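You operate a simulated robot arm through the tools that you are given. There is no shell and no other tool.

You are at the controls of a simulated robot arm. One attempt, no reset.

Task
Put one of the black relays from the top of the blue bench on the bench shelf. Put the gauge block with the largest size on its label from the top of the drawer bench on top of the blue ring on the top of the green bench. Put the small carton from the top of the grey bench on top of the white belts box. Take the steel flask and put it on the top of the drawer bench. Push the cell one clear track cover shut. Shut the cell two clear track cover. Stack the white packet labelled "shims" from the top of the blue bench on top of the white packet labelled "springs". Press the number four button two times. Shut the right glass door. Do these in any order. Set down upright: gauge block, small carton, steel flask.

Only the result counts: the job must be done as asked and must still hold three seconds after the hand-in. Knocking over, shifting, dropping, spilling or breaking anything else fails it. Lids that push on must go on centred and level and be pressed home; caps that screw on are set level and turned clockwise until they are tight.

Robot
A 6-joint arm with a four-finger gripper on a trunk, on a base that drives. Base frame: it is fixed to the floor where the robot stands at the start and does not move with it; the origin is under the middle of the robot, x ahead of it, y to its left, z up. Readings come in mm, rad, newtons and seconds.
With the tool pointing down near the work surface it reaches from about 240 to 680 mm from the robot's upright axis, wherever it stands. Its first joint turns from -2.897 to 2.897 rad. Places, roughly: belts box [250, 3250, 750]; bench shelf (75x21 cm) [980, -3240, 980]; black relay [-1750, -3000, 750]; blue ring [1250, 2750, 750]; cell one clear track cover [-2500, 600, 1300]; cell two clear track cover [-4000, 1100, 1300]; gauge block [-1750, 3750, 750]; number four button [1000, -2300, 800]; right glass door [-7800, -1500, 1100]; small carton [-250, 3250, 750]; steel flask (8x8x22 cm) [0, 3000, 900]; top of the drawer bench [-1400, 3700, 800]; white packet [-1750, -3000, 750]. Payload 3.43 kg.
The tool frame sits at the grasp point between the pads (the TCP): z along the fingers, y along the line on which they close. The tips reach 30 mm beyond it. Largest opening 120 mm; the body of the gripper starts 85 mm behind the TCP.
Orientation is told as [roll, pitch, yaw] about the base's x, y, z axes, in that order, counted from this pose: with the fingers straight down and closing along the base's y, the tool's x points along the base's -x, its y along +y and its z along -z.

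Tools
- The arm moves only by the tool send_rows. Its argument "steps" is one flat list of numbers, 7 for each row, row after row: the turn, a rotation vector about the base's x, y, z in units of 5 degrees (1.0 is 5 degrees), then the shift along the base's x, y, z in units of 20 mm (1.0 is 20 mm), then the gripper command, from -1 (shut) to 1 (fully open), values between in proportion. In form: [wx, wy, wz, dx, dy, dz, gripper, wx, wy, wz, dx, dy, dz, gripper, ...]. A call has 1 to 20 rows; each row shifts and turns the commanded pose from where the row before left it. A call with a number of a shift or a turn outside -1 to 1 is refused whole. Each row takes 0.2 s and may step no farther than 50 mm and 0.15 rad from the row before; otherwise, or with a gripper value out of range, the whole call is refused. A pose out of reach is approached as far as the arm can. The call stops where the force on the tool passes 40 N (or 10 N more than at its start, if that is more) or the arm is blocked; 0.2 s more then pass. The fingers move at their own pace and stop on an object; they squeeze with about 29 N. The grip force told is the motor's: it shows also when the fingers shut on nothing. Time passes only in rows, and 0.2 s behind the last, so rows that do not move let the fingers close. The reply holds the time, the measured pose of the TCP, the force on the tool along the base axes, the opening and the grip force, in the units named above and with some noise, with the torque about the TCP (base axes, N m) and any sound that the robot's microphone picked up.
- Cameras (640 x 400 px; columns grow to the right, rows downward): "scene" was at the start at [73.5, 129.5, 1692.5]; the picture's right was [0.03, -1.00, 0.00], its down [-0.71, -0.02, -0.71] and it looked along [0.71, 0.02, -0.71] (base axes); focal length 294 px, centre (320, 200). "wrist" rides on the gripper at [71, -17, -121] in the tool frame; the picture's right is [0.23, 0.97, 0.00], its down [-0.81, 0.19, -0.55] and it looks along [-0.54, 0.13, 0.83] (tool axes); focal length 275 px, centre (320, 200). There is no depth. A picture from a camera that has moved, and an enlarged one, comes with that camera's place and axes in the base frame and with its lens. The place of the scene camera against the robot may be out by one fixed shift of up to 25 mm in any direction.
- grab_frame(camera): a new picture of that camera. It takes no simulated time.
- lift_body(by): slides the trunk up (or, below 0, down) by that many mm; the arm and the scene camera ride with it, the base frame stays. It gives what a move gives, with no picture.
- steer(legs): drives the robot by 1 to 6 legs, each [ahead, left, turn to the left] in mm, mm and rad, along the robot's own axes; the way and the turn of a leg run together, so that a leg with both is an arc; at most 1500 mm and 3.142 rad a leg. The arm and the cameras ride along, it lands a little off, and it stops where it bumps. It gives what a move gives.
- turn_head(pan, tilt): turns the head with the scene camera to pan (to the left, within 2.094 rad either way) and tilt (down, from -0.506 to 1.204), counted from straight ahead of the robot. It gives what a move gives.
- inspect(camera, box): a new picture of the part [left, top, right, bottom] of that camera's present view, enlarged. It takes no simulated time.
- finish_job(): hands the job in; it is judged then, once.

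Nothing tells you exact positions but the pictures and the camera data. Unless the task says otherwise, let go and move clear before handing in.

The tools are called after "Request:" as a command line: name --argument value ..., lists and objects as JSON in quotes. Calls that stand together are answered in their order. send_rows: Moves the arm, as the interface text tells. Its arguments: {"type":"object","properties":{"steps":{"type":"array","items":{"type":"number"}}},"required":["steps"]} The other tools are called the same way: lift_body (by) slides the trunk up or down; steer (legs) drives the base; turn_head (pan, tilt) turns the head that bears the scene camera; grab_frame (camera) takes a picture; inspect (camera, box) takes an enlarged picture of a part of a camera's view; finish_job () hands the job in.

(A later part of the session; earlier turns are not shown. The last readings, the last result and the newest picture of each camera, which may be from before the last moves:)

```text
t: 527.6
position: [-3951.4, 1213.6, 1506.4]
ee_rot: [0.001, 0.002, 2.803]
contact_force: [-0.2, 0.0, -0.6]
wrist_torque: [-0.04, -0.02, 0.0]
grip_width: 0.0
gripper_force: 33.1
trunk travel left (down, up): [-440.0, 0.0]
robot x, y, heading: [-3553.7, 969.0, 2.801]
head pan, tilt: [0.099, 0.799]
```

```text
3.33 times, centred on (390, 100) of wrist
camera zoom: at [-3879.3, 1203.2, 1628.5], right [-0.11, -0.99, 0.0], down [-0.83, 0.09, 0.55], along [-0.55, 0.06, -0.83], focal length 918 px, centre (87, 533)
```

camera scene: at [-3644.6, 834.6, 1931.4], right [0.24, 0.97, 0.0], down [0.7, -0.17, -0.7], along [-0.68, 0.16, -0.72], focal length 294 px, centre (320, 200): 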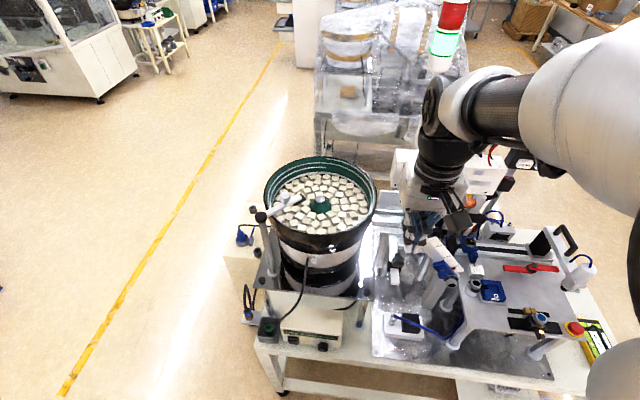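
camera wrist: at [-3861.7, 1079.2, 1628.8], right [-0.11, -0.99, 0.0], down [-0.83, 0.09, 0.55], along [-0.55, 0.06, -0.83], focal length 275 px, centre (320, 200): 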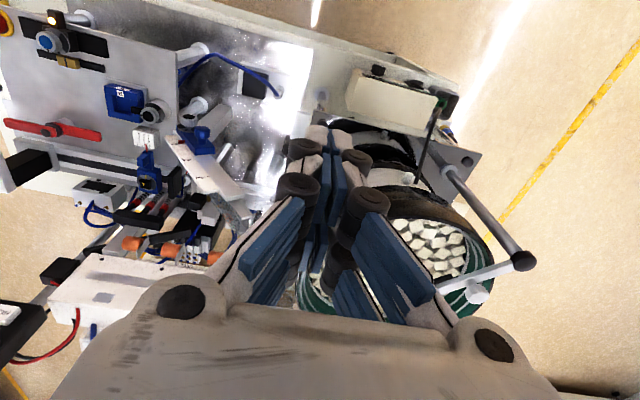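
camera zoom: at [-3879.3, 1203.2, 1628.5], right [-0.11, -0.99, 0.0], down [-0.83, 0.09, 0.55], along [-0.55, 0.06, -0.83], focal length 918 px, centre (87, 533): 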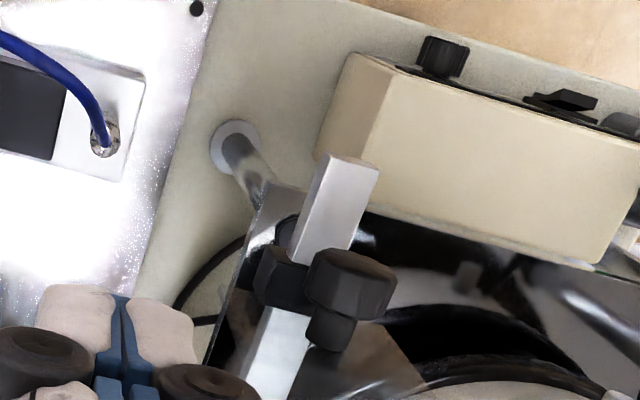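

Request:
send_rows --steps '[0, 0, 0, -0.93, 0.33, 0, -1, 0, 0, 0, -0.93, 0.33, 0, -1]'

Request:
inspect --camera "wrist" --box '[310, 40, 470, 160]'

Request:
send_rows --steps '[0, 0, 0, -0.93, 0.33, 0, -1, 0, 0, 0, -0.93, 0.33, 0, -1]'

Request:
inspect --camera "wrist" --box '[310, 20, 470, 140]'

```text
t: 528.2
position: [-3987.6, 1223.9, 1507.5]
ee_rot: [0.0, -0.001, 2.802]
contact_force: [0.0, 0.1, -0.1]
wrist_torque: [-0.04, -0.02, 0.0]
grip_width: 0.1
gripper_force: 33.5
trunk travel left (down, up): [-440.0, 0.0]
robot x, y, heading: [-3550.8, 971.6, 2.805]
head pan, tilt: [0.099, 0.799]
```

```text
3.33 times, centred on (390, 100) of wrist
camera zoom: at [-3915.3, 1215.8, 1628.5], right [-0.11, -0.99, 0.0], down [-0.83, 0.09, 0.55], along [-0.55, 0.06, -0.83], focal length 918 px, centre (87, 533)
```

zoom: 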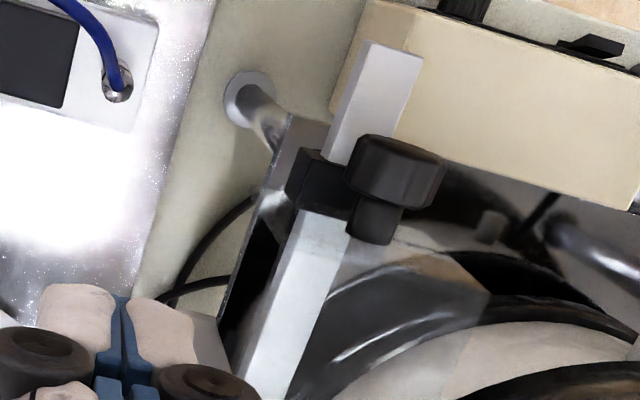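

```text
t: 528.8
position: [-4024.3, 1236.5, 1508.3]
ee_rot: [0.0, -0.001, 2.801]
contact_force: [-1.1, 0.2, -0.5]
wrist_torque: [-0.05, -0.01, 0.01]
grip_width: 0.0
gripper_force: 32.9
trunk travel left (down, up): [-440.0, 0.0]
robot x, y, heading: [-3553.7, 965.6, 2.805]
head pan, tilt: [0.099, 0.799]
```

```text
3.33 times, centred on (390, 80) of wrist
camera zoom: at [-3952.2, 1228.5, 1628.8], right [-0.11, -0.99, 0.0], down [-0.83, 0.09, 0.55], along [-0.55, 0.06, -0.83], focal length 918 px, centre (87, 600)
```

zoom: 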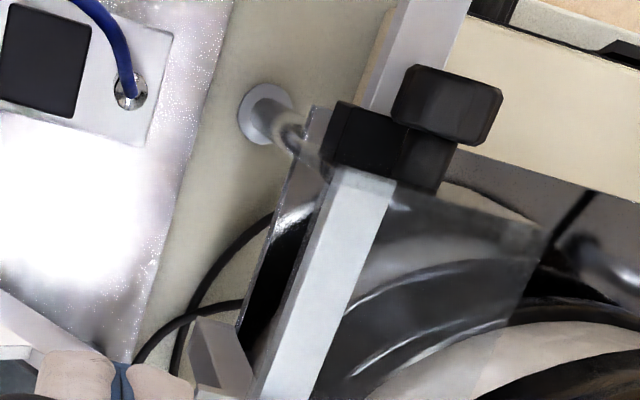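

Cell two's cover corner is at (u=-4155, n=-416, z=1333), matching cell one's geometry. I'll place the closed fingers in front of it and lower.

Request:
send_rows --steps '[0, 0, 0, 0.393, -0.93, 0, -1, 0, 0, 0, 0.393, -0.93, 0, -1, 0, 0, 0, 0.393, -0.93, 0, -1, 0, 0, 0, 0.393, -0.93, 0, -1, 0, 0, 0, 0.393, -0.93, 0, -1, 0, 0, 0, 0.393, -0.93, 0, -1, 0, 0, 0, 0.393, -0.93, 0, -1]'

Request:
inspect --camera "scene" --box '[350, 180, 430, 240]'

Request:
send_rows --steps '[0, 0, 0, 0, 0, -1, -1, 0, 0, 0, 0, 0, -1, -1, 0, 0, 0, 0, 0, -1, -1, 0, 0, 0, 0, 0, -1, -1, 0, 0, 0, 0, 0, -1, -1, 0, 0, 0, 0, 0, -1, -1, 0, 0, 0, 0, 0, -1, -1, 0, 0, 0, 0, 0, -0.55, -1]'

Request:
grab_frame --camera "wrist"

```text
t: 530.4
position: [-3968.8, 1106.3, 1508.1]
ee_rot: [-0.002, 0.001, 2.803]
contact_force: [-0.4, 0.6, 0.3]
wrist_torque: [0.0, -0.01, -0.02]
grip_width: 0.2
gripper_force: 33.1
trunk travel left (down, up): [-440.0, 0.0]
robot x, y, heading: [-3550.9, 967.1, 2.804]
head pan, tilt: [0.099, 0.799]
```

```text
6.67 times, centred on (390, 210) of scene
camera zoom: at [-3643.8, 833.7, 1931.4], right [0.24, 0.97, 0.0], down [0.7, -0.17, -0.7], along [-0.68, 0.16, -0.72], focal length 1960 px, centre (-147, 133)
```

zoom: 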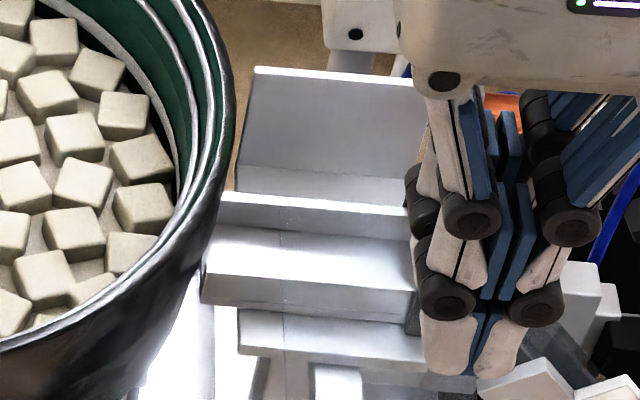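

```text
t: 532.2
position: [-3968.9, 1108.2, 1356.2]
ee_rot: [0.0, -0.001, 2.803]
contact_force: [-0.2, -1.1, -0.4]
wrist_torque: [-0.01, -0.04, 0.01]
grip_width: 0.2
gripper_force: 33.0
trunk travel left (down, up): [-440.0, 0.0]
robot x, y, heading: [-3551.6, 966.7, 2.805]
head pan, tilt: [0.099, 0.799]
```

```text
taken
camera wrist: at [-3897.3, 1099.0, 1477.5], right [-0.11, -0.99, 0.0], down [-0.83, 0.09, 0.55], along [-0.55, 0.06, -0.83], focal length 275 px, centre (320, 200)
```

wrist: 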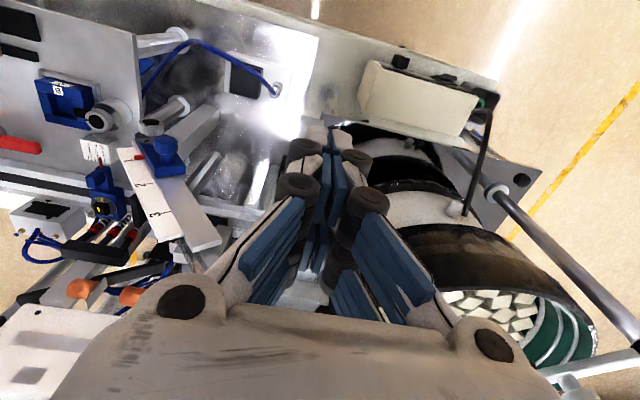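

Request:
send_rows --steps '[0, 0, 0, -0.467, 0.1785, 0, -1, 0, 0, 0, -0.467, 0.1785, 0, -1, 0, 0, 0, -0.467, 0.1785, 0, -1]'

Request:
send_rows --steps '[0, 0, 0, -0.234, 0.089, 0, -1, 0, 0, 0, -0.234, 0.089, 0, -1]'

Request:
send_rows --steps '[0, 0, 0, -0.234, 0.089, 0, -1, 0, 0, 0, -0.234, 0.089, 0, -1]'

Request:
inspect --camera "scene" --box '[350, 180, 430, 240]'

```text
t: 533.0
position: [-3997.0, 1117.6, 1356.8]
ee_rot: [0.001, -0.001, 2.803]
contact_force: [1.7, -1.0, 1.7]
wrist_torque: [-0.01, -0.01, 0.01]
grip_width: 0.0
gripper_force: 33.1
trunk travel left (down, up): [-440.0, 0.0]
robot x, y, heading: [-3552.5, 966.2, 2.803]
head pan, tilt: [0.099, 0.799]
```

```text
t: 533.6
position: [-4007.2, 1121.7, 1357.9]
ee_rot: [0.002, 0.0, 2.805]
contact_force: [0.4, -1.1, -0.9]
wrist_torque: [0.01, -0.03, 0.0]
grip_width: 0.0
gripper_force: 33.4
trunk travel left (down, up): [-440.0, 0.0]
robot x, y, heading: [-3551.7, 966.9, 2.804]
head pan, tilt: [0.099, 0.799]
```

```text
t: 534.2
position: [-4016.7, 1125.1, 1357.3]
ee_rot: [-0.001, 0.0, 2.802]
contact_force: [-0.5, 0.5, -0.9]
wrist_torque: [-0.02, 0.02, 0.02]
grip_width: 0.1
gripper_force: 33.4
trunk travel left (down, up): [-440.0, 0.0]
robot x, y, heading: [-3549.1, 968.2, 2.797]
head pan, tilt: [0.099, 0.799]
```

```text
6.67 times, centred on (390, 210) of scene
camera zoom: at [-3644.7, 834.5, 1931.4], right [0.24, 0.97, 0.0], down [0.7, -0.17, -0.7], along [-0.68, 0.16, -0.72], focal length 1960 px, centre (-147, 133)
```

zoom: 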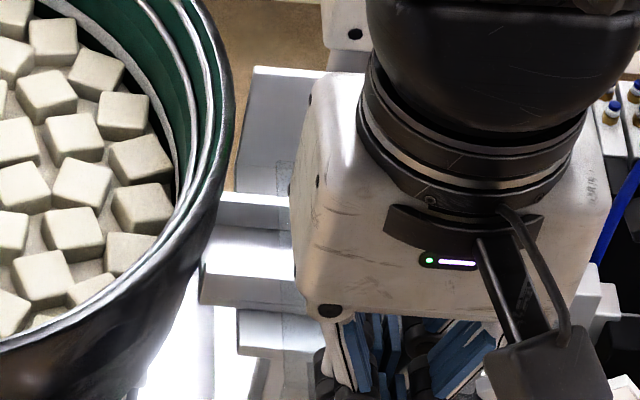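

The sheet's back corner is moving; continuing to the stop.

Request:
send_rows --steps '[0, 0, 0, -0.234, 0.089, 0, -1, 0, 0, 0, -0.234, 0.089, 0, -1]'

Request:
send_rows --steps '[0, 0, 0, -0.234, 0.089, 0, -1, 0, 0, 0, -0.234, 0.089, 0, -1]'

Request:
send_rows --steps '[0, 0, 0, -0.234, 0.089, 0, -1]'

Request:
send_rows --steps '[0, 0, 0, -0.234, 0.089, 0, -1]'

```text
t: 534.8
position: [-4024.9, 1129.1, 1356.8]
ee_rot: [0.0, -0.002, 2.804]
contact_force: [-0.3, 0.3, 0.0]
wrist_torque: [0.01, 0.0, -0.03]
grip_width: 0.0
gripper_force: 33.7
trunk travel left (down, up): [-440.0, 0.0]
robot x, y, heading: [-3549.9, 968.3, 2.806]
head pan, tilt: [0.099, 0.799]
```

```text
t: 535.4
position: [-4034.1, 1131.0, 1357.1]
ee_rot: [0.001, 0.001, 2.802]
contact_force: [0.4, 0.3, -1.2]
wrist_torque: [-0.01, -0.05, 0.02]
grip_width: 0.1
gripper_force: 33.6
trunk travel left (down, up): [-440.0, 0.0]
robot x, y, heading: [-3552.2, 969.9, 2.801]
head pan, tilt: [0.099, 0.799]
```

```text
t: 535.8
position: [-4039.7, 1133.9, 1357.2]
ee_rot: [0.0, 0.0, 2.804]
contact_force: [0.9, 0.0, -0.7]
wrist_torque: [0.01, 0.0, 0.0]
grip_width: 0.0
gripper_force: 33.6
trunk travel left (down, up): [-440.0, 0.0]
robot x, y, heading: [-3551.6, 967.9, 2.805]
head pan, tilt: [0.099, 0.799]
```

```text
t: 536.2
position: [-4044.3, 1136.3, 1357.6]
ee_rot: [-0.001, 0.0, 2.803]
contact_force: [0.8, -0.4, 0.4]
wrist_torque: [0.02, -0.07, 0.02]
grip_width: 0.0
gripper_force: 33.9
trunk travel left (down, up): [-440.0, 0.0]
robot x, y, heading: [-3549.4, 969.5, 2.8]
head pan, tilt: [0.099, 0.799]
```

Request:
inspect --camera "scene" --box '[350, 180, 430, 240]'

Request:
grab_frame --camera "wrist"

```text
6.67 times, centred on (390, 210) of scene
camera zoom: at [-3644.8, 834.8, 1931.4], right [0.24, 0.97, 0.0], down [0.7, -0.17, -0.7], along [-0.68, 0.16, -0.72], focal length 1960 px, centre (-147, 133)
```

zoom: 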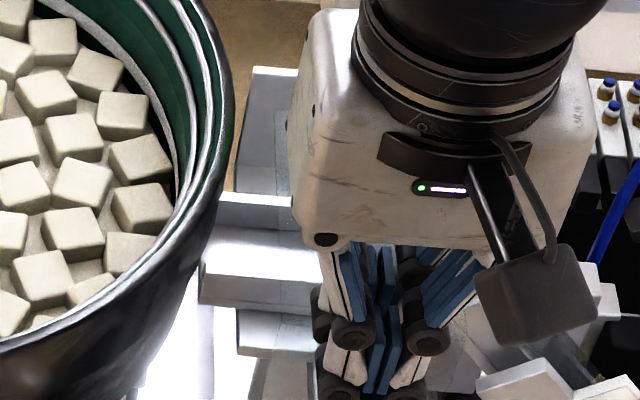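

```text
taken
camera wrist: at [-3972.2, 1127.3, 1477.8], right [-0.11, -0.99, 0.0], down [-0.83, 0.09, 0.55], along [-0.55, 0.06, -0.83], focal length 275 px, centre (320, 200)
```

wrist: 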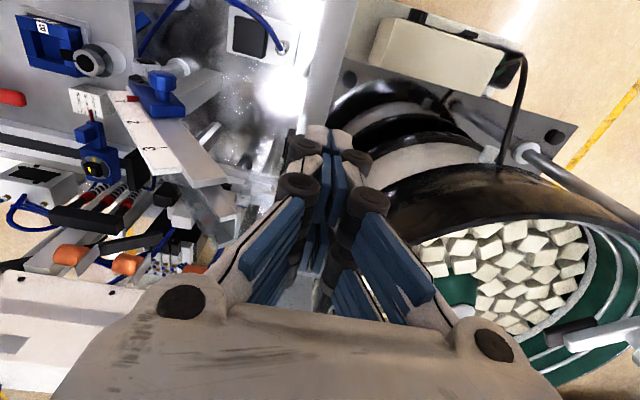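

Request:
send_rows --steps '[0, 0, 0, -0.234, 0.089, 0, -1]'

Request:
send_rows --steps '[0, 0, 0, -0.234, 0.089, 0, -1]'

Request:
send_rows --steps '[0, 0, 0, -0.234, 0.089, 0, -1]'

Request:
send_rows --steps '[0, 0, 0, -0.234, 0.089, 0, -1]'

```text
t: 536.6
position: [-4048.6, 1137.7, 1356.9]
ee_rot: [0.001, -0.001, 2.803]
contact_force: [1.2, -0.7, 1.4]
wrist_torque: [0.01, -0.05, -0.01]
grip_width: 0.4
gripper_force: 33.4
trunk travel left (down, up): [-440.0, 0.0]
robot x, y, heading: [-3552.3, 970.9, 2.804]
head pan, tilt: [0.099, 0.799]
```

```text
t: 537.0
position: [-4053.8, 1138.8, 1356.8]
ee_rot: [0.0, -0.002, 2.804]
contact_force: [1.7, -0.8, 0.7]
wrist_torque: [0.0, -0.02, -0.01]
grip_width: 0.2
gripper_force: 33.9
trunk travel left (down, up): [-440.0, 0.0]
robot x, y, heading: [-3550.5, 966.0, 2.802]
head pan, tilt: [0.099, 0.799]
```

```text
t: 537.4
position: [-4058.6, 1140.7, 1356.7]
ee_rot: [0.0, -0.001, 2.804]
contact_force: [0.6, -0.6, -0.2]
wrist_torque: [-0.02, -0.01, 0.0]
grip_width: 0.0
gripper_force: 32.7
trunk travel left (down, up): [-440.0, 0.0]
robot x, y, heading: [-3551.1, 966.6, 2.803]
head pan, tilt: [0.099, 0.799]
```

```text
t: 537.8
position: [-4063.5, 1143.8, 1357.6]
ee_rot: [-0.001, -0.001, 2.802]
contact_force: [1.4, -1.1, 0.4]
wrist_torque: [0.03, 0.03, -0.01]
grip_width: 0.0
gripper_force: 34.0
trunk travel left (down, up): [-440.0, 0.0]
robot x, y, heading: [-3552.9, 968.4, 2.805]
head pan, tilt: [0.099, 0.799]
```

Request:
send_rows --steps '[0, 0, 0, -0.234, 0.089, 0, -1]'

Request:
send_rows --steps '[0, 0, 0, -0.234, 0.089, 0, -1]'

Request:
inspect --camera "scene" --box '[350, 180, 430, 240]'

```text
t: 538.2
position: [-4068.4, 1145.7, 1356.7]
ee_rot: [0.001, -0.001, 2.803]
contact_force: [1.3, -0.1, 0.6]
wrist_torque: [0.01, -0.02, -0.02]
grip_width: 0.0
gripper_force: 33.1
trunk travel left (down, up): [-440.0, 0.0]
robot x, y, heading: [-3550.2, 968.4, 2.801]
head pan, tilt: [0.099, 0.799]
```

```text
t: 538.6
position: [-4073.4, 1146.9, 1357.3]
ee_rot: [0.002, -0.001, 2.802]
contact_force: [0.5, -0.3, 0.0]
wrist_torque: [0.0, -0.04, 0.0]
grip_width: 0.0
gripper_force: 33.4
trunk travel left (down, up): [-440.0, 0.0]
robot x, y, heading: [-3549.3, 966.8, 2.801]
head pan, tilt: [0.099, 0.799]
```

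```text
6.67 times, centred on (390, 210) of scene
camera zoom: at [-3644.8, 834.9, 1931.5], right [0.24, 0.97, 0.0], down [0.7, -0.17, -0.7], along [-0.68, 0.16, -0.72], focal length 1960 px, centre (-147, 133)
```

zoom: 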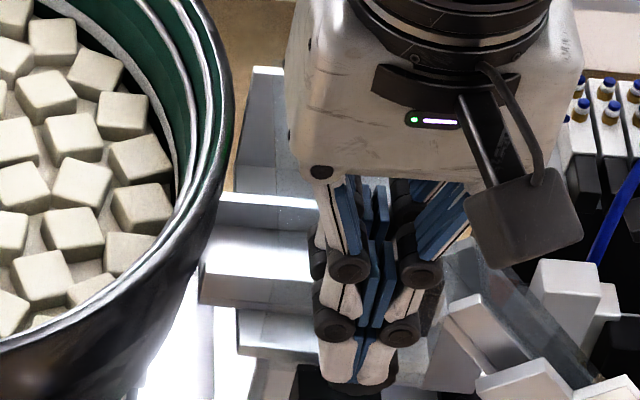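

Request:
send_rows --steps '[0, 0, 0, -0.15, 0.057, 0, -1]'

Request:
send_rows --steps '[0, 0, 0, -0.15, 0.057, 0, -1]'

Request:
send_rows --steps '[0, 0, 0, -0.15, 0.057, 0, -1]'

Request:
send_rows --steps '[0, 0, 0, -0.15, 0.057, 0, -1]'

```text
t: 539.0
position: [-4074.8, 1148.0, 1357.3]
ee_rot: [0.0, 0.0, 2.803]
contact_force: [2.9, -0.9, -0.4]
wrist_torque: [-0.02, -0.05, -0.05]
grip_width: 0.0
gripper_force: 33.1
trunk travel left (down, up): [-440.0, 0.0]
robot x, y, heading: [-3548.0, 968.7, 2.807]
head pan, tilt: [0.099, 0.799]
```

```text
t: 539.4
position: [-4075.3, 1147.3, 1356.5]
ee_rot: [0.0, 0.002, 2.8]
contact_force: [10.4, -4.0, -1.2]
wrist_torque: [-0.09, -0.21, -0.08]
grip_width: 0.1
gripper_force: 33.9
trunk travel left (down, up): [-440.0, 0.0]
robot x, y, heading: [-3551.9, 964.7, 2.806]
head pan, tilt: [0.099, 0.799]
```

```text
t: 539.8
position: [-4075.2, 1147.4, 1357.5]
ee_rot: [0.0, 0.005, 2.801]
contact_force: [21.3, -8.4, -2.0]
wrist_torque: [-0.18, -0.42, -0.14]
grip_width: 5.8
gripper_force: 33.6
trunk travel left (down, up): [-440.0, 0.0]
robot x, y, heading: [-3551.9, 965.7, 2.805]
head pan, tilt: [0.099, 0.799]
```

```text
t: 540.2
position: [-4076.0, 1147.7, 1357.4]
ee_rot: [-0.001, 0.009, 2.802]
contact_force: [29.9, -11.2, -2.6]
wrist_torque: [-0.28, -0.49, -0.21]
grip_width: 6.0
gripper_force: 33.3
trunk travel left (down, up): [-440.0, 0.0]
robot x, y, heading: [-3548.7, 969.6, 2.806]
head pan, tilt: [0.099, 0.799]
```

Firm stop reached at cell two too. Backing off and checking.

Request:
send_rows --steps '[0, 0, 0, 0.6, -0.23, 0, -1, 0, 0, 0, 0.9, -0.34, 0, -1, 0, 0, 0, 0.9, -0.34, 0, -1, 0, 0, 0, 0.9, -0.34, 0, -1, 0, 0, 0, 0.9, -0.34, 0, -1, 0, 0, 0, 0.9, -0.34, 0.5, -1, 0, 0, 0, 0.9, -0.34, 1, -1, 0, 0, 0, 0, 0, 1, -1, 0, 0, 0, 0, 0, 1, -1, 0, 0, 0, 0, 0, 1, -1, 0, 0, 0, 0, 0, 1, -1, 0, 0, 0, 0, 0, 1, -1, 0, 0, 0, 0, 0, 1, -1]'

Request:
inspect --camera "scene" --box '[350, 180, 430, 240]'

Request:
steer --legs '[[-230, 0, 0], [0, -700, 0]]'

Request:
turn_head --pan 0.8 --tilt 0.6

Request:
grab_frame --camera "scene"

```text
t: 543.0
position: [-3964.4, 1105.5, 1507.9]
ee_rot: [0.0, 0.0, 2.803]
contact_force: [-0.4, 0.3, 0.3]
wrist_torque: [0.0, 0.0, -0.02]
grip_width: 0.2
gripper_force: 34.1
trunk travel left (down, up): [-440.0, 0.0]
robot x, y, heading: [-3547.8, 966.5, 2.807]
head pan, tilt: [0.099, 0.799]
```

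```text
6.67 times, centred on (390, 210) of scene
camera zoom: at [-3644.1, 834.5, 1931.5], right [0.24, 0.97, 0.0], down [0.7, -0.17, -0.7], along [-0.68, 0.16, -0.72], focal length 1960 px, centre (-147, 133)
```

zoom: 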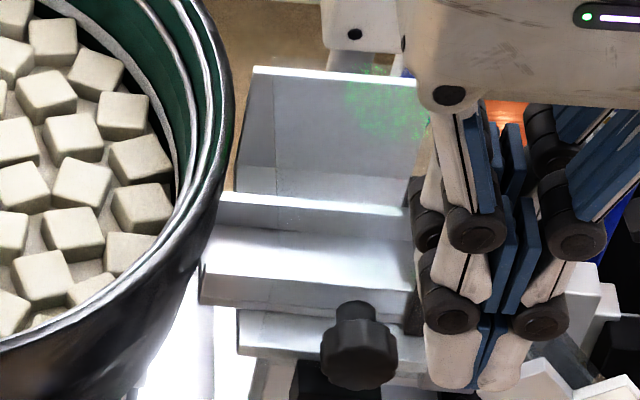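

```text
t: 548.2
position: [-3514.3, 1688.8, 1506.7]
ee_rot: [0.0, 0.0, 2.798]
contact_force: [-0.7, -0.4, -1.0]
wrist_torque: [-0.04, 0.0, 0.02]
grip_width: 0.0
gripper_force: 33.6
trunk travel left (down, up): [-440.0, 0.0]
robot x, y, heading: [-3102.1, 1550.0, 2.798]
head pan, tilt: [0.099, 0.799]
```

```text
t: 549.2
position: [-3514.6, 1689.6, 1505.7]
ee_rot: [0.001, 0.0, 2.799]
contact_force: [0.9, -0.7, -0.3]
wrist_torque: [-0.02, 0.01, -0.02]
grip_width: 0.0
gripper_force: 33.4
trunk travel left (down, up): [-440.0, 0.0]
robot x, y, heading: [-3102.4, 1552.5, 2.799]
head pan, tilt: [0.799, 0.6]
```

```text
taken
camera scene: at [-3196.0, 1359.5, 1948.3], right [-0.44, 0.9, 0.0], down [0.51, 0.25, -0.82], along [-0.74, -0.37, -0.57], focal length 294 px, centre (320, 200)
```

scene: 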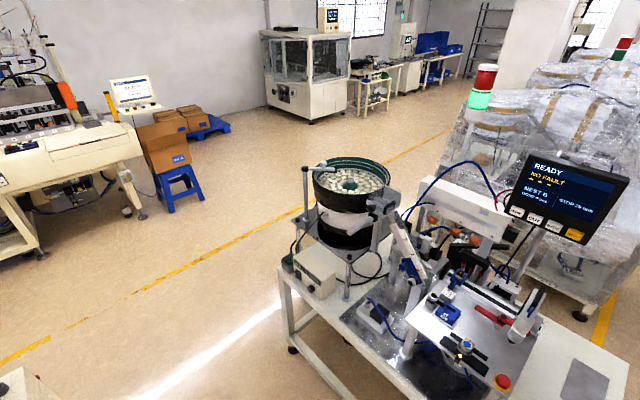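

Request:
inspect --camera "scene" --box '[360, 175, 420, 225]'

```text
8.00 times, centred on (390, 200) of scene
camera zoom: at [-3196.0, 1359.5, 1948.3], right [-0.44, 0.9, 0.0], down [0.51, 0.25, -0.82], along [-0.74, -0.37, -0.57], focal length 2352 px, centre (-240, 200)
```

zoom: 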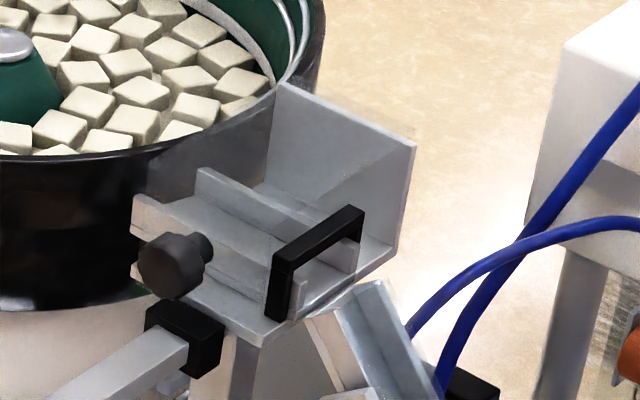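

Both covers are at their end stops over the tracks. Now the right glass door: I'll lower the trunk, pass through the gap to the other walkway, and drive down the room.

Request:
lift_body --by -240

Request:
steer --legs '[[0, 1500, 0], [0, 550, 0], [1500, 0, 0], [900, 0, 0]]'

Request:
turn_head --pan 0.6 --tilt 0.25

Request:
grab_frame --camera "scene"

```text
t: 551.7
position: [-3514.5, 1689.4, 1267.8]
ee_rot: [0.001, -0.001, 2.8]
contact_force: [0.7, 0.0, -0.1]
wrist_torque: [0.0, -0.02, -0.02]
grip_width: 0.1
gripper_force: 33.4
trunk travel left (down, up): [-200.0, 240.0]
robot x, y, heading: [-3098.0, 1553.3, 2.801]
head pan, tilt: [0.799, 0.6]
```

```text
t: 573.3
position: [-6464.2, 551.4, 1266.9]
ee_rot: [0.0, 0.001, 2.812]
contact_force: [0.4, 0.7, -0.5]
wrist_torque: [-0.03, -0.04, -0.01]
grip_width: 0.1
gripper_force: 33.4
trunk travel left (down, up): [-200.0, 240.0]
robot x, y, heading: [-6048.4, 411.3, 2.809]
head pan, tilt: [0.799, 0.6]
```

```text
t: 574.1
position: [-6463.5, 550.9, 1267.4]
ee_rot: [0.001, 0.0, 2.812]
contact_force: [0.4, -0.2, 0.7]
wrist_torque: [0.01, 0.03, -0.03]
grip_width: 0.0
gripper_force: 33.4
trunk travel left (down, up): [-200.0, 240.0]
robot x, y, heading: [-6050.8, 412.4, 2.812]
head pan, tilt: [0.6, 0.25]
```

```text
taken
camera scene: at [-6153.1, 238.1, 1740.5], right [-0.27, 0.96, 0.0], down [0.24, 0.07, -0.97], along [-0.93, -0.26, -0.25], focal length 294 px, centre (320, 200)
```

scene: 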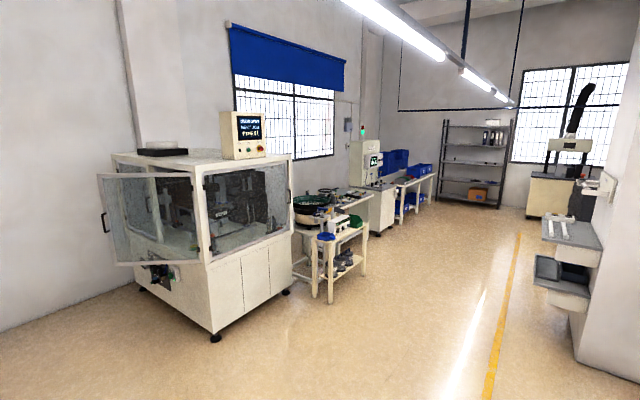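

I see the white machine with its right glass door swung open (hinged at the near corner, ~43° open). I'll check the way and drive to face that door.

Request:
turn_head --pan 1.3 --tilt 0.35

Request:
grab_frame --camera "scene"

```text
t: 575.2
position: [-6464.4, 549.0, 1267.7]
ee_rot: [0.0, 0.001, 2.813]
contact_force: [0.9, 0.1, 1.1]
wrist_torque: [0.04, -0.01, 0.0]
grip_width: 0.0
gripper_force: 33.6
trunk travel left (down, up): [-200.0, 240.0]
robot x, y, heading: [-6046.8, 412.7, 2.816]
head pan, tilt: [1.3, 0.351]
```

```text
taken
camera scene: at [-6115.7, 186.4, 1731.1], right [-0.83, 0.56, 0.0], down [0.19, 0.28, -0.94], along [-0.53, -0.77, -0.34], focal length 294 px, centre (320, 200)
```

scene: 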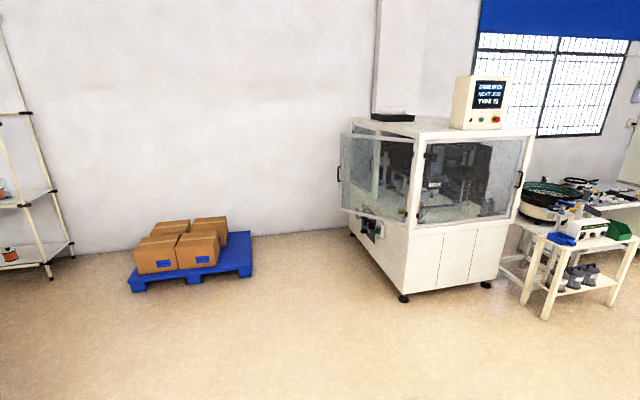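

The door's outer face points toward me, so I can push it from this side. Driving over to face it.

Request:
steer --legs '[[200, 0, -0.035], [0, 1200, 0], [0, 1050, 0]]'

Request:
turn_head --pan 0.2 --tilt 0.5

Request:
grab_frame --camera "scene"

Request:
grab_frame --camera "wrist"

```text
t: 587.5
position: [-7453.7, -1470.3, 1267.3]
ee_rot: [-0.001, 0.0, 2.769]
contact_force: [-0.3, -0.2, 1.1]
wrist_torque: [-0.02, 0.03, 0.01]
grip_width: 0.0
gripper_force: 33.7
trunk travel left (down, up): [-200.0, 240.0]
robot x, y, heading: [-7042.1, -1618.0, 2.766]
head pan, tilt: [1.3, 0.351]
```

```text
t: 588.9
position: [-7455.7, -1470.2, 1267.1]
ee_rot: [0.0, 0.0, 2.766]
contact_force: [-0.6, 0.8, -0.5]
wrist_torque: [0.02, -0.01, 0.02]
grip_width: 0.1
gripper_force: 33.4
trunk travel left (down, up): [-200.0, 240.0]
robot x, y, heading: [-7045.6, -1622.3, 2.768]
head pan, tilt: [0.201, 0.499]
```

```text
taken
camera scene: at [-7156.1, -1758.2, 1717.4], right [0.17, 0.99, 0.0], down [0.47, -0.08, -0.88], along [-0.87, 0.15, -0.48], focal length 294 px, centre (320, 200)
```

scene: 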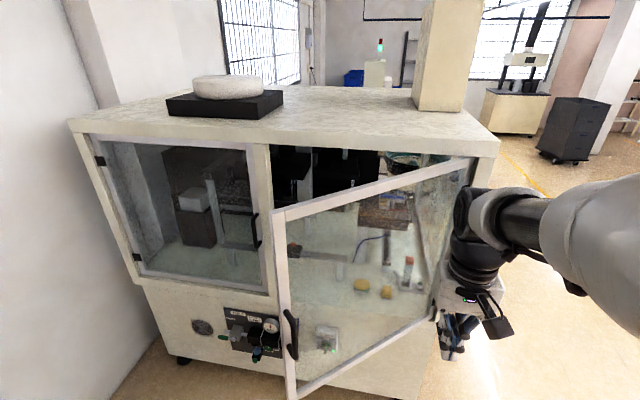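

```text
taken
camera wrist: at [-7382.6, -1481.4, 1388.1], right [-0.14, -0.99, 0.0], down [-0.82, 0.12, 0.55], along [-0.55, 0.08, -0.83], focal length 275 px, centre (320, 200)
```

wrist: 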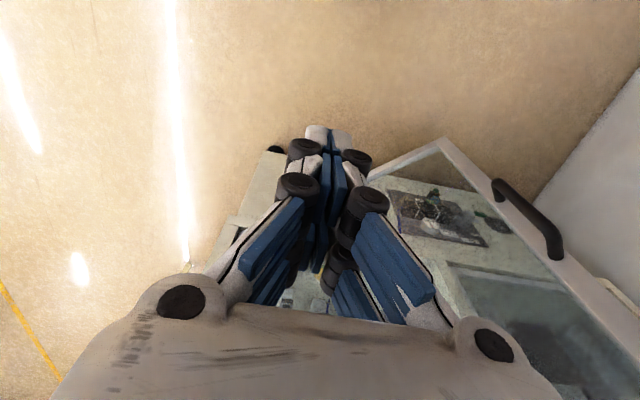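

I'm facing the open right door (hinge on its right, handle on its free edge). I'll lower the closed gripper to about z=1100 and move it near the outer face by the free edge.

Request:
send_rows --steps '[0, 0, 0, 0, 0, -1, -1, 0, 0, 0, 0, 0, -1, -1, 0, 0, 0, 0, 0, -1, -1, 0, 0, 0, 0, 0, -1, -1, 0, 0, 0, 0, 0, -1, -1, 0, 0, 0, 0, 0, -1, -1, 0, 0, 0, 0, 0, -1, -1, 0, 0, 0, 0, 0, -1, -1]'

Request:
send_rows --steps '[0, 0, 0, -0.85, -0.9, 0, -1, 0, 0, 0, -0.85, -0.9, 0, -1, 0, 0, 0, -0.85, -0.9, 0, -1, 0, 0, 0, -0.85, -0.9, 0, -1, 0, 0, 0, -0.85, -0.9, 0, -1, 0, 0, 0, -0.85, -0.9, 0, -1, 0, 0, 0, -0.85, -0.9, 0, -1, 0, 0, 0, -0.85, -0.9, 0, -1]'

Request:
grab_frame --camera "wrist"

Request:
grab_frame --camera "scene"

```text
t: 590.7
position: [-7454.7, -1470.2, 1106.4]
ee_rot: [0.001, 0.001, 2.767]
contact_force: [-0.3, -1.0, -0.4]
wrist_torque: [0.0, -0.01, 0.01]
grip_width: 0.1
gripper_force: 33.8
trunk travel left (down, up): [-200.0, 240.0]
robot x, y, heading: [-7043.8, -1623.6, 2.771]
head pan, tilt: [0.201, 0.499]
```

```text
t: 592.5
position: [-7590.7, -1614.7, 1107.2]
ee_rot: [-0.003, 0.001, 2.767]
contact_force: [-0.8, 0.5, -0.1]
wrist_torque: [-0.02, 0.0, -0.01]
grip_width: 0.2
gripper_force: 33.0
trunk travel left (down, up): [-200.0, 240.0]
robot x, y, heading: [-7047.6, -1622.5, 2.768]
head pan, tilt: [0.201, 0.499]
```

```text
taken
camera wrist: at [-7519.5, -1626.2, 1227.8], right [-0.14, -0.99, 0.0], down [-0.83, 0.12, 0.55], along [-0.55, 0.08, -0.83], focal length 275 px, centre (320, 200)
```

wrist: 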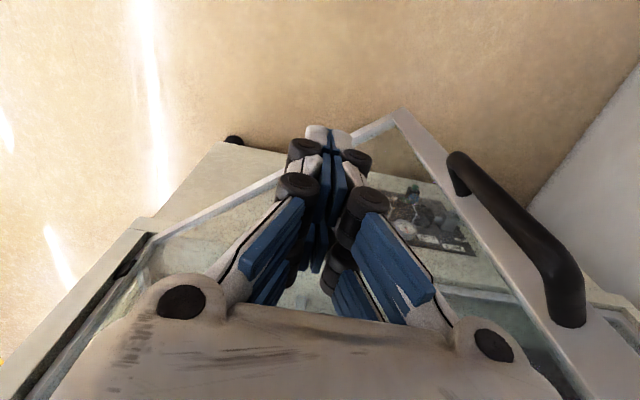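

```text
taken
camera scene: at [-7156.7, -1758.7, 1717.3], right [0.17, 0.99, 0.0], down [0.47, -0.08, -0.88], along [-0.86, 0.15, -0.48], focal length 294 px, centre (320, 200)
```

scene: 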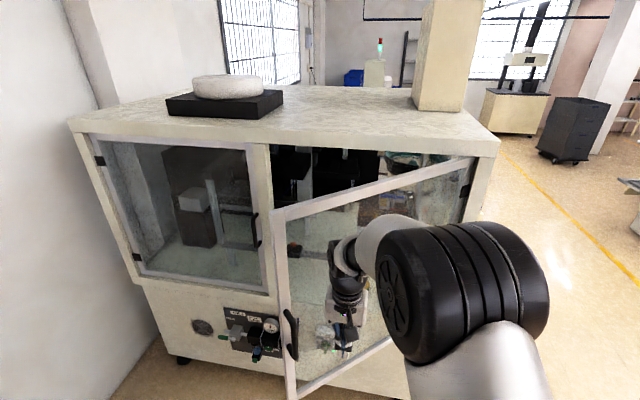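

I'll retract the arm a bit, drive closer, and then push the door in stages.

Request:
send_rows --steps '[0, 0, 0, 0.93, -0.35, 0, -1, 0, 0, 0, 0.93, -0.35, 0, -1, 0, 0, 0, 0.93, -0.35, 0, -1, 0, 0, 0, 0.93, -0.35, 0, -1, 0, 0, 0, 0.93, -0.35, 0, -1, 0, 0, 0, 0.93, -0.35, 0, -1, 0, 0, 0, 0.93, -0.35, 0, -1, 0, 0, 0, 0.93, -0.35, 0, -1, 0, 0, 0, 0.93, -0.35, 0, -1]'

Request:
steer --legs '[[250, 60, 0]]'

Request:
grab_frame --camera "wrist"

Request:
turn_head --pan 0.3 --tilt 0.7

Request:
grab_frame --camera "scene"

```text
t: 594.5
position: [-7422.2, -1677.1, 1107.6]
ee_rot: [0.0, -0.002, 2.767]
contact_force: [0.3, 0.0, -0.9]
wrist_torque: [0.04, 0.02, 0.01]
grip_width: 0.0
gripper_force: 33.4
trunk travel left (down, up): [-200.0, 240.0]
robot x, y, heading: [-7048.5, -1620.3, 2.767]
head pan, tilt: [0.201, 0.499]
```

```text
t: 596.3
position: [-7676.3, -1640.7, 1106.8]
ee_rot: [0.0, -0.001, 2.761]
contact_force: [-0.8, 0.9, -0.4]
wrist_torque: [-0.01, -0.03, 0.02]
grip_width: 0.2
gripper_force: 34.0
trunk travel left (down, up): [-200.0, 240.0]
robot x, y, heading: [-7298.2, -1586.7, 2.766]
head pan, tilt: [0.201, 0.499]
```

```text
taken
camera wrist: at [-7604.5, -1652.0, 1227.8], right [-0.15, -0.99, 0.0], down [-0.82, 0.12, 0.55], along [-0.55, 0.08, -0.83], focal length 275 px, centre (320, 200)
```

wrist: 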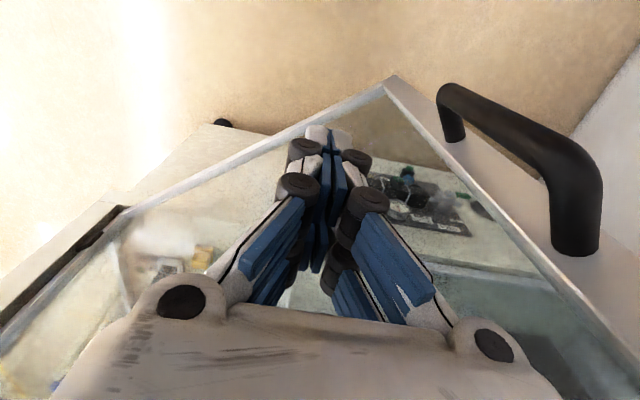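

```text
t: 597.0
position: [-7676.4, -1639.4, 1108.4]
ee_rot: [0.0, 0.001, 2.762]
contact_force: [0.9, 0.4, -0.2]
wrist_torque: [0.01, 0.02, -0.04]
grip_width: 0.1
gripper_force: 33.4
trunk travel left (down, up): [-200.0, 240.0]
robot x, y, heading: [-7297.3, -1584.6, 2.765]
head pan, tilt: [0.3, 0.7]
```

```text
taken
camera scene: at [-7404.3, -1731.7, 1699.8], right [0.08, 1.0, 0.0], down [0.64, -0.05, -0.77], along [-0.76, 0.06, -0.64], focal length 294 px, centre (320, 200)
```

scene: 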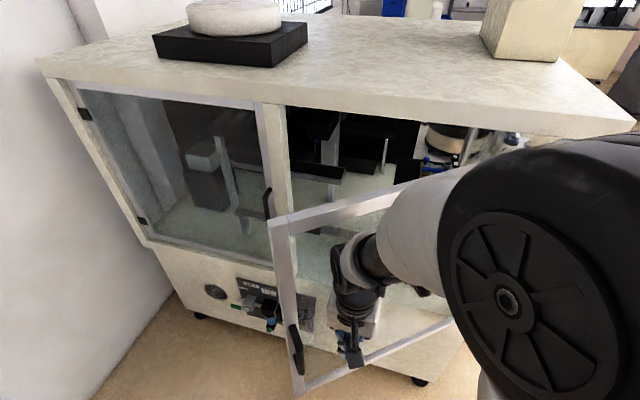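

Request:
send_rows --steps '[0, 0, 0, -0.46, -0.19, 0, -1, 0, 0, 0, -0.46, -0.19, 0, -1, 0, 0, 0, -0.46, -0.19, 0, -1, 0, 0, 0, -0.46, -0.19, 0, -1]'

Request:
send_rows --steps '[0, 0, 0, -0.46, -0.19, 0, -1, 0, 0, 0, -0.46, -0.19, 0, -1, 0, 0, 0, -0.46, -0.19, 0, -1, 0, 0, 0, -0.46, -0.19, 0, -1]'

Request:
grab_frame --camera "scene"

```text
t: 598.0
position: [-7712.4, -1655.8, 1106.0]
ee_rot: [-0.003, -0.001, 2.763]
contact_force: [0.0, 0.3, -0.2]
wrist_torque: [0.02, -0.02, 0.02]
grip_width: 0.0
gripper_force: 33.3
trunk travel left (down, up): [-200.0, 240.0]
robot x, y, heading: [-7298.7, -1590.5, 2.767]
head pan, tilt: [0.3, 0.7]
```

```text
t: 599.0
position: [-7749.0, -1671.8, 1107.2]
ee_rot: [-0.001, -0.001, 2.763]
contact_force: [-0.4, -0.8, 0.1]
wrist_torque: [0.04, -0.04, -0.02]
grip_width: 0.0
gripper_force: 33.6
trunk travel left (down, up): [-200.0, 240.0]
robot x, y, heading: [-7301.5, -1590.2, 2.766]
head pan, tilt: [0.3, 0.7]
```

```text
taken
camera scene: at [-7404.7, -1731.9, 1699.7], right [0.08, 1.0, 0.0], down [0.64, -0.05, -0.76], along [-0.76, 0.06, -0.64], focal length 294 px, centre (320, 200)
```

scene: 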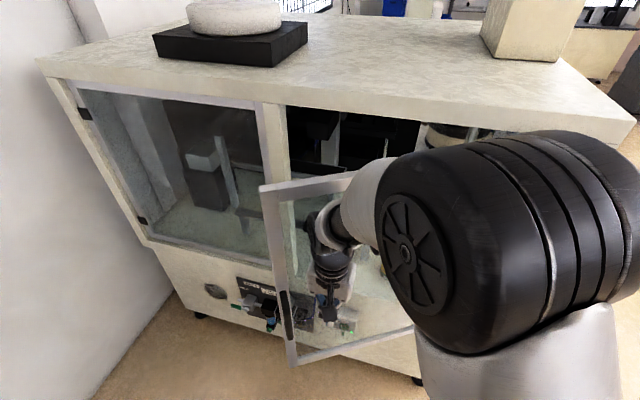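

The door is swinging with almost no force. Following its arc.

Request:
send_rows --steps '[0, 0, 0, -0.6, -0.172, 0, -1, 0, 0, 0, -0.6, -0.172, 0, -1, 0, 0, 0, -0.6, -0.172, 0, -1, 0, 0, 0, -0.6, -0.172, 0, -1, 0, 0, 0, -0.6, -0.172, 0, -1, 0, 0, 0, -0.6, -0.172, 0, -1, 0, 0, 0, -0.64, -0.076, 0, -1, 0, 0, 0, -0.64, -0.076, 0, -1, 0, 0, 0, -0.64, -0.076, 0, -1, 0, 0, 0, -0.64, -0.076, 0, -1]'

Request:
grab_frame --camera "scene"

Request:
grab_frame --camera "wrist"

```text
t: 601.2
position: [-7872.1, -1696.5, 1107.0]
ee_rot: [-0.001, 0.001, 2.763]
contact_force: [0.0, 0.2, 0.6]
wrist_torque: [-0.01, 0.03, 0.03]
grip_width: 0.1
gripper_force: 33.3
trunk travel left (down, up): [-200.0, 240.0]
robot x, y, heading: [-7298.5, -1584.9, 2.761]
head pan, tilt: [0.3, 0.7]
```

```text
taken
camera scene: at [-7404.9, -1731.9, 1699.6], right [0.08, 1.0, 0.0], down [0.64, -0.05, -0.76], along [-0.76, 0.06, -0.64], focal length 294 px, centre (320, 200)
```

scene: 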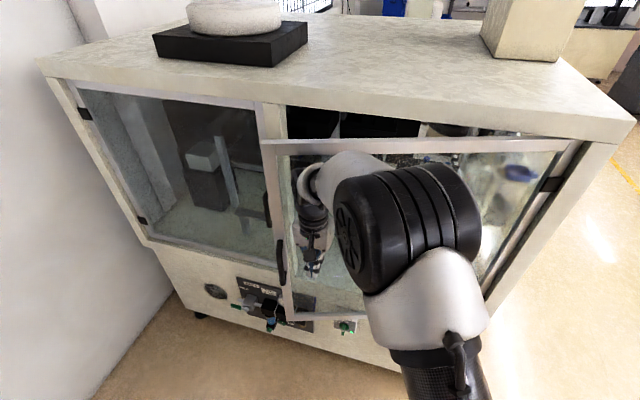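

```text
taken
camera wrist: at [-7800.9, -1709.0, 1228.0], right [-0.15, -0.99, 0.0], down [-0.82, 0.12, 0.55], along [-0.55, 0.08, -0.83], focal length 275 px, centre (320, 200)
```

wrist: 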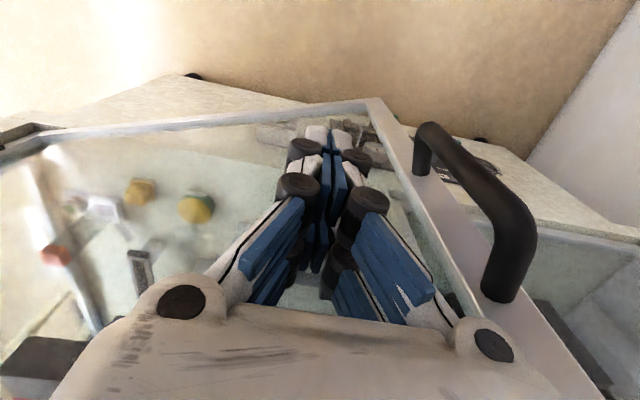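

The door is at about 20° now. I'll retract, drive closer, and finish the push with the arm.

Request:
send_rows --steps '[0, 0, 0, 0.93, -0.35, 0, -1, 0, 0, 0, 0.93, -0.35, 0, -1, 0, 0, 0, 0.93, -0.35, 0, -1, 0, 0, 0, 0.93, -0.35, 0, -1, 0, 0, 0, 0.93, -0.35, 0, -1, 0, 0, 0, 0.93, -0.35, 0, -1, 0, 0, 0, 0.93, -0.35, 0, -1, 0, 0, 0, 0.93, -0.35, 0, -1, 0, 0, 0, 0.93, -0.35, 0, -1, 0, 0, 0, 0.93, -0.35, 0, -1]'

Request:
steer --legs '[[170, 60, 0]]'

Request:
grab_frame --camera "scene"

Request:
grab_frame --camera "wrist"

```text
t: 603.5
position: [-7686.9, -1767.9, 1108.3]
ee_rot: [0.0, 0.0, 2.762]
contact_force: [0.7, -0.6, -0.3]
wrist_torque: [-0.03, -0.01, -0.01]
grip_width: 0.0
gripper_force: 33.2
trunk travel left (down, up): [-200.0, 240.0]
robot x, y, heading: [-7299.9, -1582.8, 2.762]
head pan, tilt: [0.3, 0.7]
```

```text
t: 605.0
position: [-7865.6, -1761.2, 1107.3]
ee_rot: [-0.001, 0.0, 2.764]
contact_force: [-0.6, 0.2, 0.0]
wrist_torque: [0.01, -0.04, -0.02]
grip_width: 0.0
gripper_force: 33.6
trunk travel left (down, up): [-200.0, 240.0]
robot x, y, heading: [-7480.6, -1578.5, 2.767]
head pan, tilt: [0.3, 0.7]
```

```text
taken
camera scene: at [-7583.7, -1725.3, 1699.6], right [0.08, 1.0, 0.0], down [0.64, -0.05, -0.76], along [-0.76, 0.06, -0.64], focal length 294 px, centre (320, 200)
```

scene: 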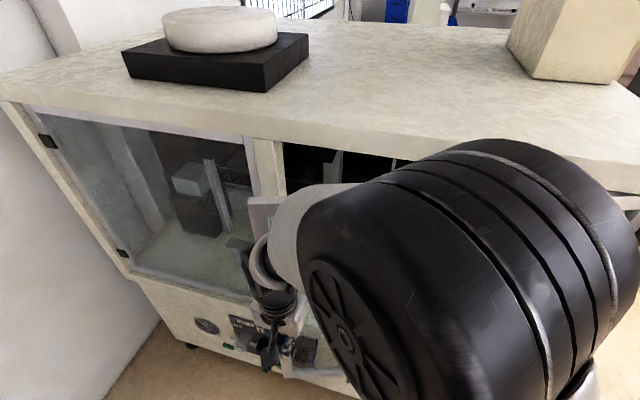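

```text
taken
camera wrist: at [-7793.5, -1772.2, 1228.0], right [-0.14, -0.99, 0.0], down [-0.83, 0.12, 0.55], along [-0.55, 0.08, -0.83], focal length 275 px, centre (320, 200)
```

wrist: 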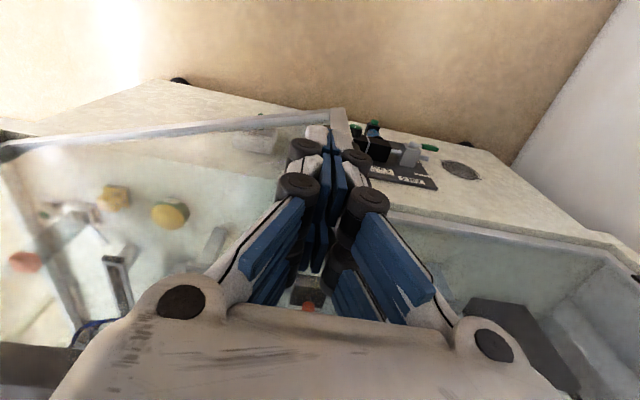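

Request:
send_rows --steps '[0, 0, 0, 0.357, 0.934, 0, -1, 0, 0, 0, 0.357, 0.934, 0, -1, 0, 0, 0, 0.357, 0.934, 0, -1, 0, 0, 0, -0.84, 0.32, 0, -1, 0, 0, 0, -0.84, 0.32, 0, -1, 0, 0, 0, -0.84, 0.32, 0, -1, 0, 0, 0, -0.84, 0.32, 0, -1, 0, 0, 0, -0.87, 0.044, 0, -1, 0, 0, 0, -0.87, 0.044, 0, -1, 0, 0, 0, -0.87, 0.044, 0, -1]'

Request:
grab_frame --camera "wrist"

Request:
grab_frame --camera "scene"

```text
t: 607.1
position: [-7963.9, -1675.8, 1108.1]
ee_rot: [-0.002, -0.002, 2.766]
contact_force: [0.4, -0.7, -0.1]
wrist_torque: [0.01, -0.03, 0.02]
grip_width: 0.2
gripper_force: 33.3
trunk travel left (down, up): [-200.0, 240.0]
robot x, y, heading: [-7477.6, -1579.1, 2.763]
head pan, tilt: [0.3, 0.7]
```

```text
taken
camera wrist: at [-7891.5, -1688.2, 1228.3], right [-0.14, -0.99, 0.0], down [-0.82, 0.12, 0.55], along [-0.55, 0.08, -0.83], focal length 275 px, centre (320, 200)
```

wrist: 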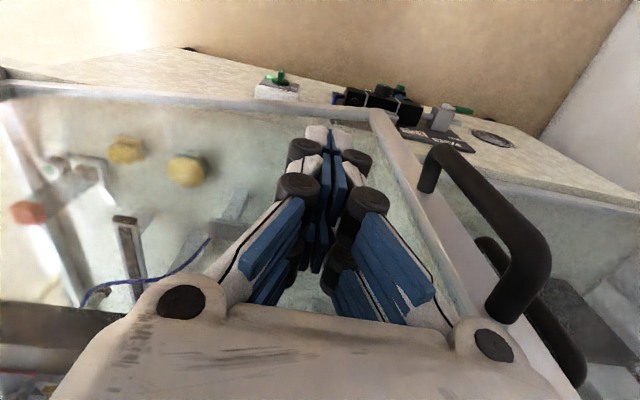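

```text
taken
camera scene: at [-7583.1, -1725.3, 1699.6], right [0.08, 1.0, 0.0], down [0.64, -0.05, -0.76], along [-0.76, 0.06, -0.64], focal length 294 px, centre (320, 200)
```

scene: 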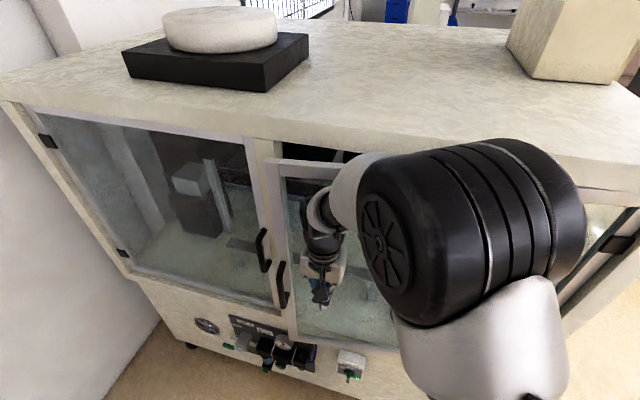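

Nearly shut. To keep the wrist clear of the machine's roof edge, I'll back off slightly, lower the tool, and finish the push lower down.

Request:
send_rows --steps '[0, 0, 0, 0.93, -0.35, 0, -1, 0, 0, 0, 0.93, -0.35, 0, -1, 0, 0, 0, 0, 0, -1, -1, 0, 0, 0, 0, 0, -1, -1, 0, 0, 0, 0, 0, -1, -1, 0, 0, 0, 0, 0, -1, -1, 0, 0, 0, 0, 0, -1, -1, 0, 0, 0, 0, 0, -1, -1, 0, 0, 0, 0, 0, -1, -1, 0, 0, 0, 0, 0, -1, -1]'

Request:
send_rows --steps '[0, 0, 0, -0.87, 0.25, 0, -1, 0, 0, 0, -0.87, 0.25, 0, -1, 0, 0, 0, -0.87, 0.2, 0, -1, 0, 0, 0, -0.87, 0.2, 0, -1]'

Request:
grab_frame --camera "scene"

Request:
grab_frame --camera "wrist"

```text
t: 609.4
position: [-7925.2, -1690.1, 946.5]
ee_rot: [0.001, -0.002, 2.764]
contact_force: [0.3, 0.3, 0.4]
wrist_torque: [0.01, 0.0, -0.02]
grip_width: 0.1
gripper_force: 33.5
trunk travel left (down, up): [-200.0, 240.0]
robot x, y, heading: [-7476.3, -1577.9, 2.768]
head pan, tilt: [0.3, 0.7]
```

```text
t: 610.4
position: [-7994.6, -1672.2, 946.3]
ee_rot: [-0.002, 0.002, 2.763]
contact_force: [-0.9, 0.0, -0.5]
wrist_torque: [0.0, 0.0, -0.02]
grip_width: 0.0
gripper_force: 33.1
trunk travel left (down, up): [-200.0, 240.0]
robot x, y, heading: [-7477.0, -1581.8, 2.768]
head pan, tilt: [0.3, 0.7]
```

```text
taken
camera scene: at [-7582.7, -1725.2, 1699.7], right [0.08, 1.0, 0.0], down [0.64, -0.05, -0.76], along [-0.76, 0.06, -0.64], focal length 294 px, centre (320, 200)
```

scene: 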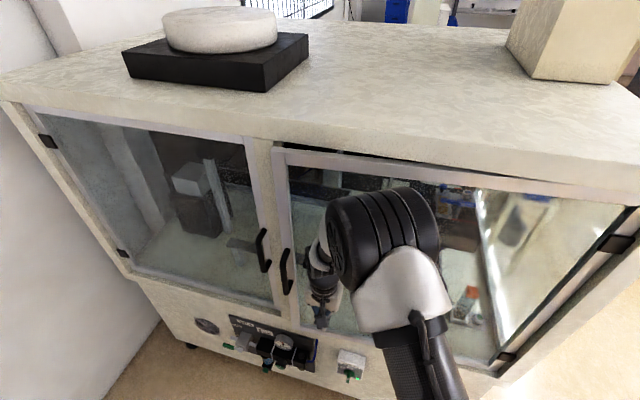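

```text
taken
camera wrist: at [-7922.8, -1683.6, 1067.9], right [-0.14, -0.99, 0.0], down [-0.82, 0.12, 0.55], along [-0.55, 0.08, -0.83], focal length 275 px, centre (320, 200)
```

wrist: 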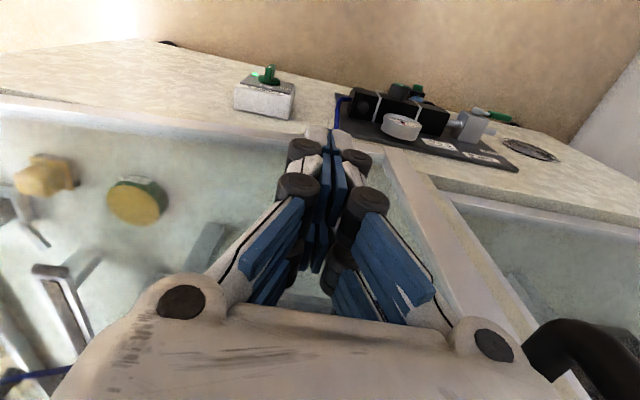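

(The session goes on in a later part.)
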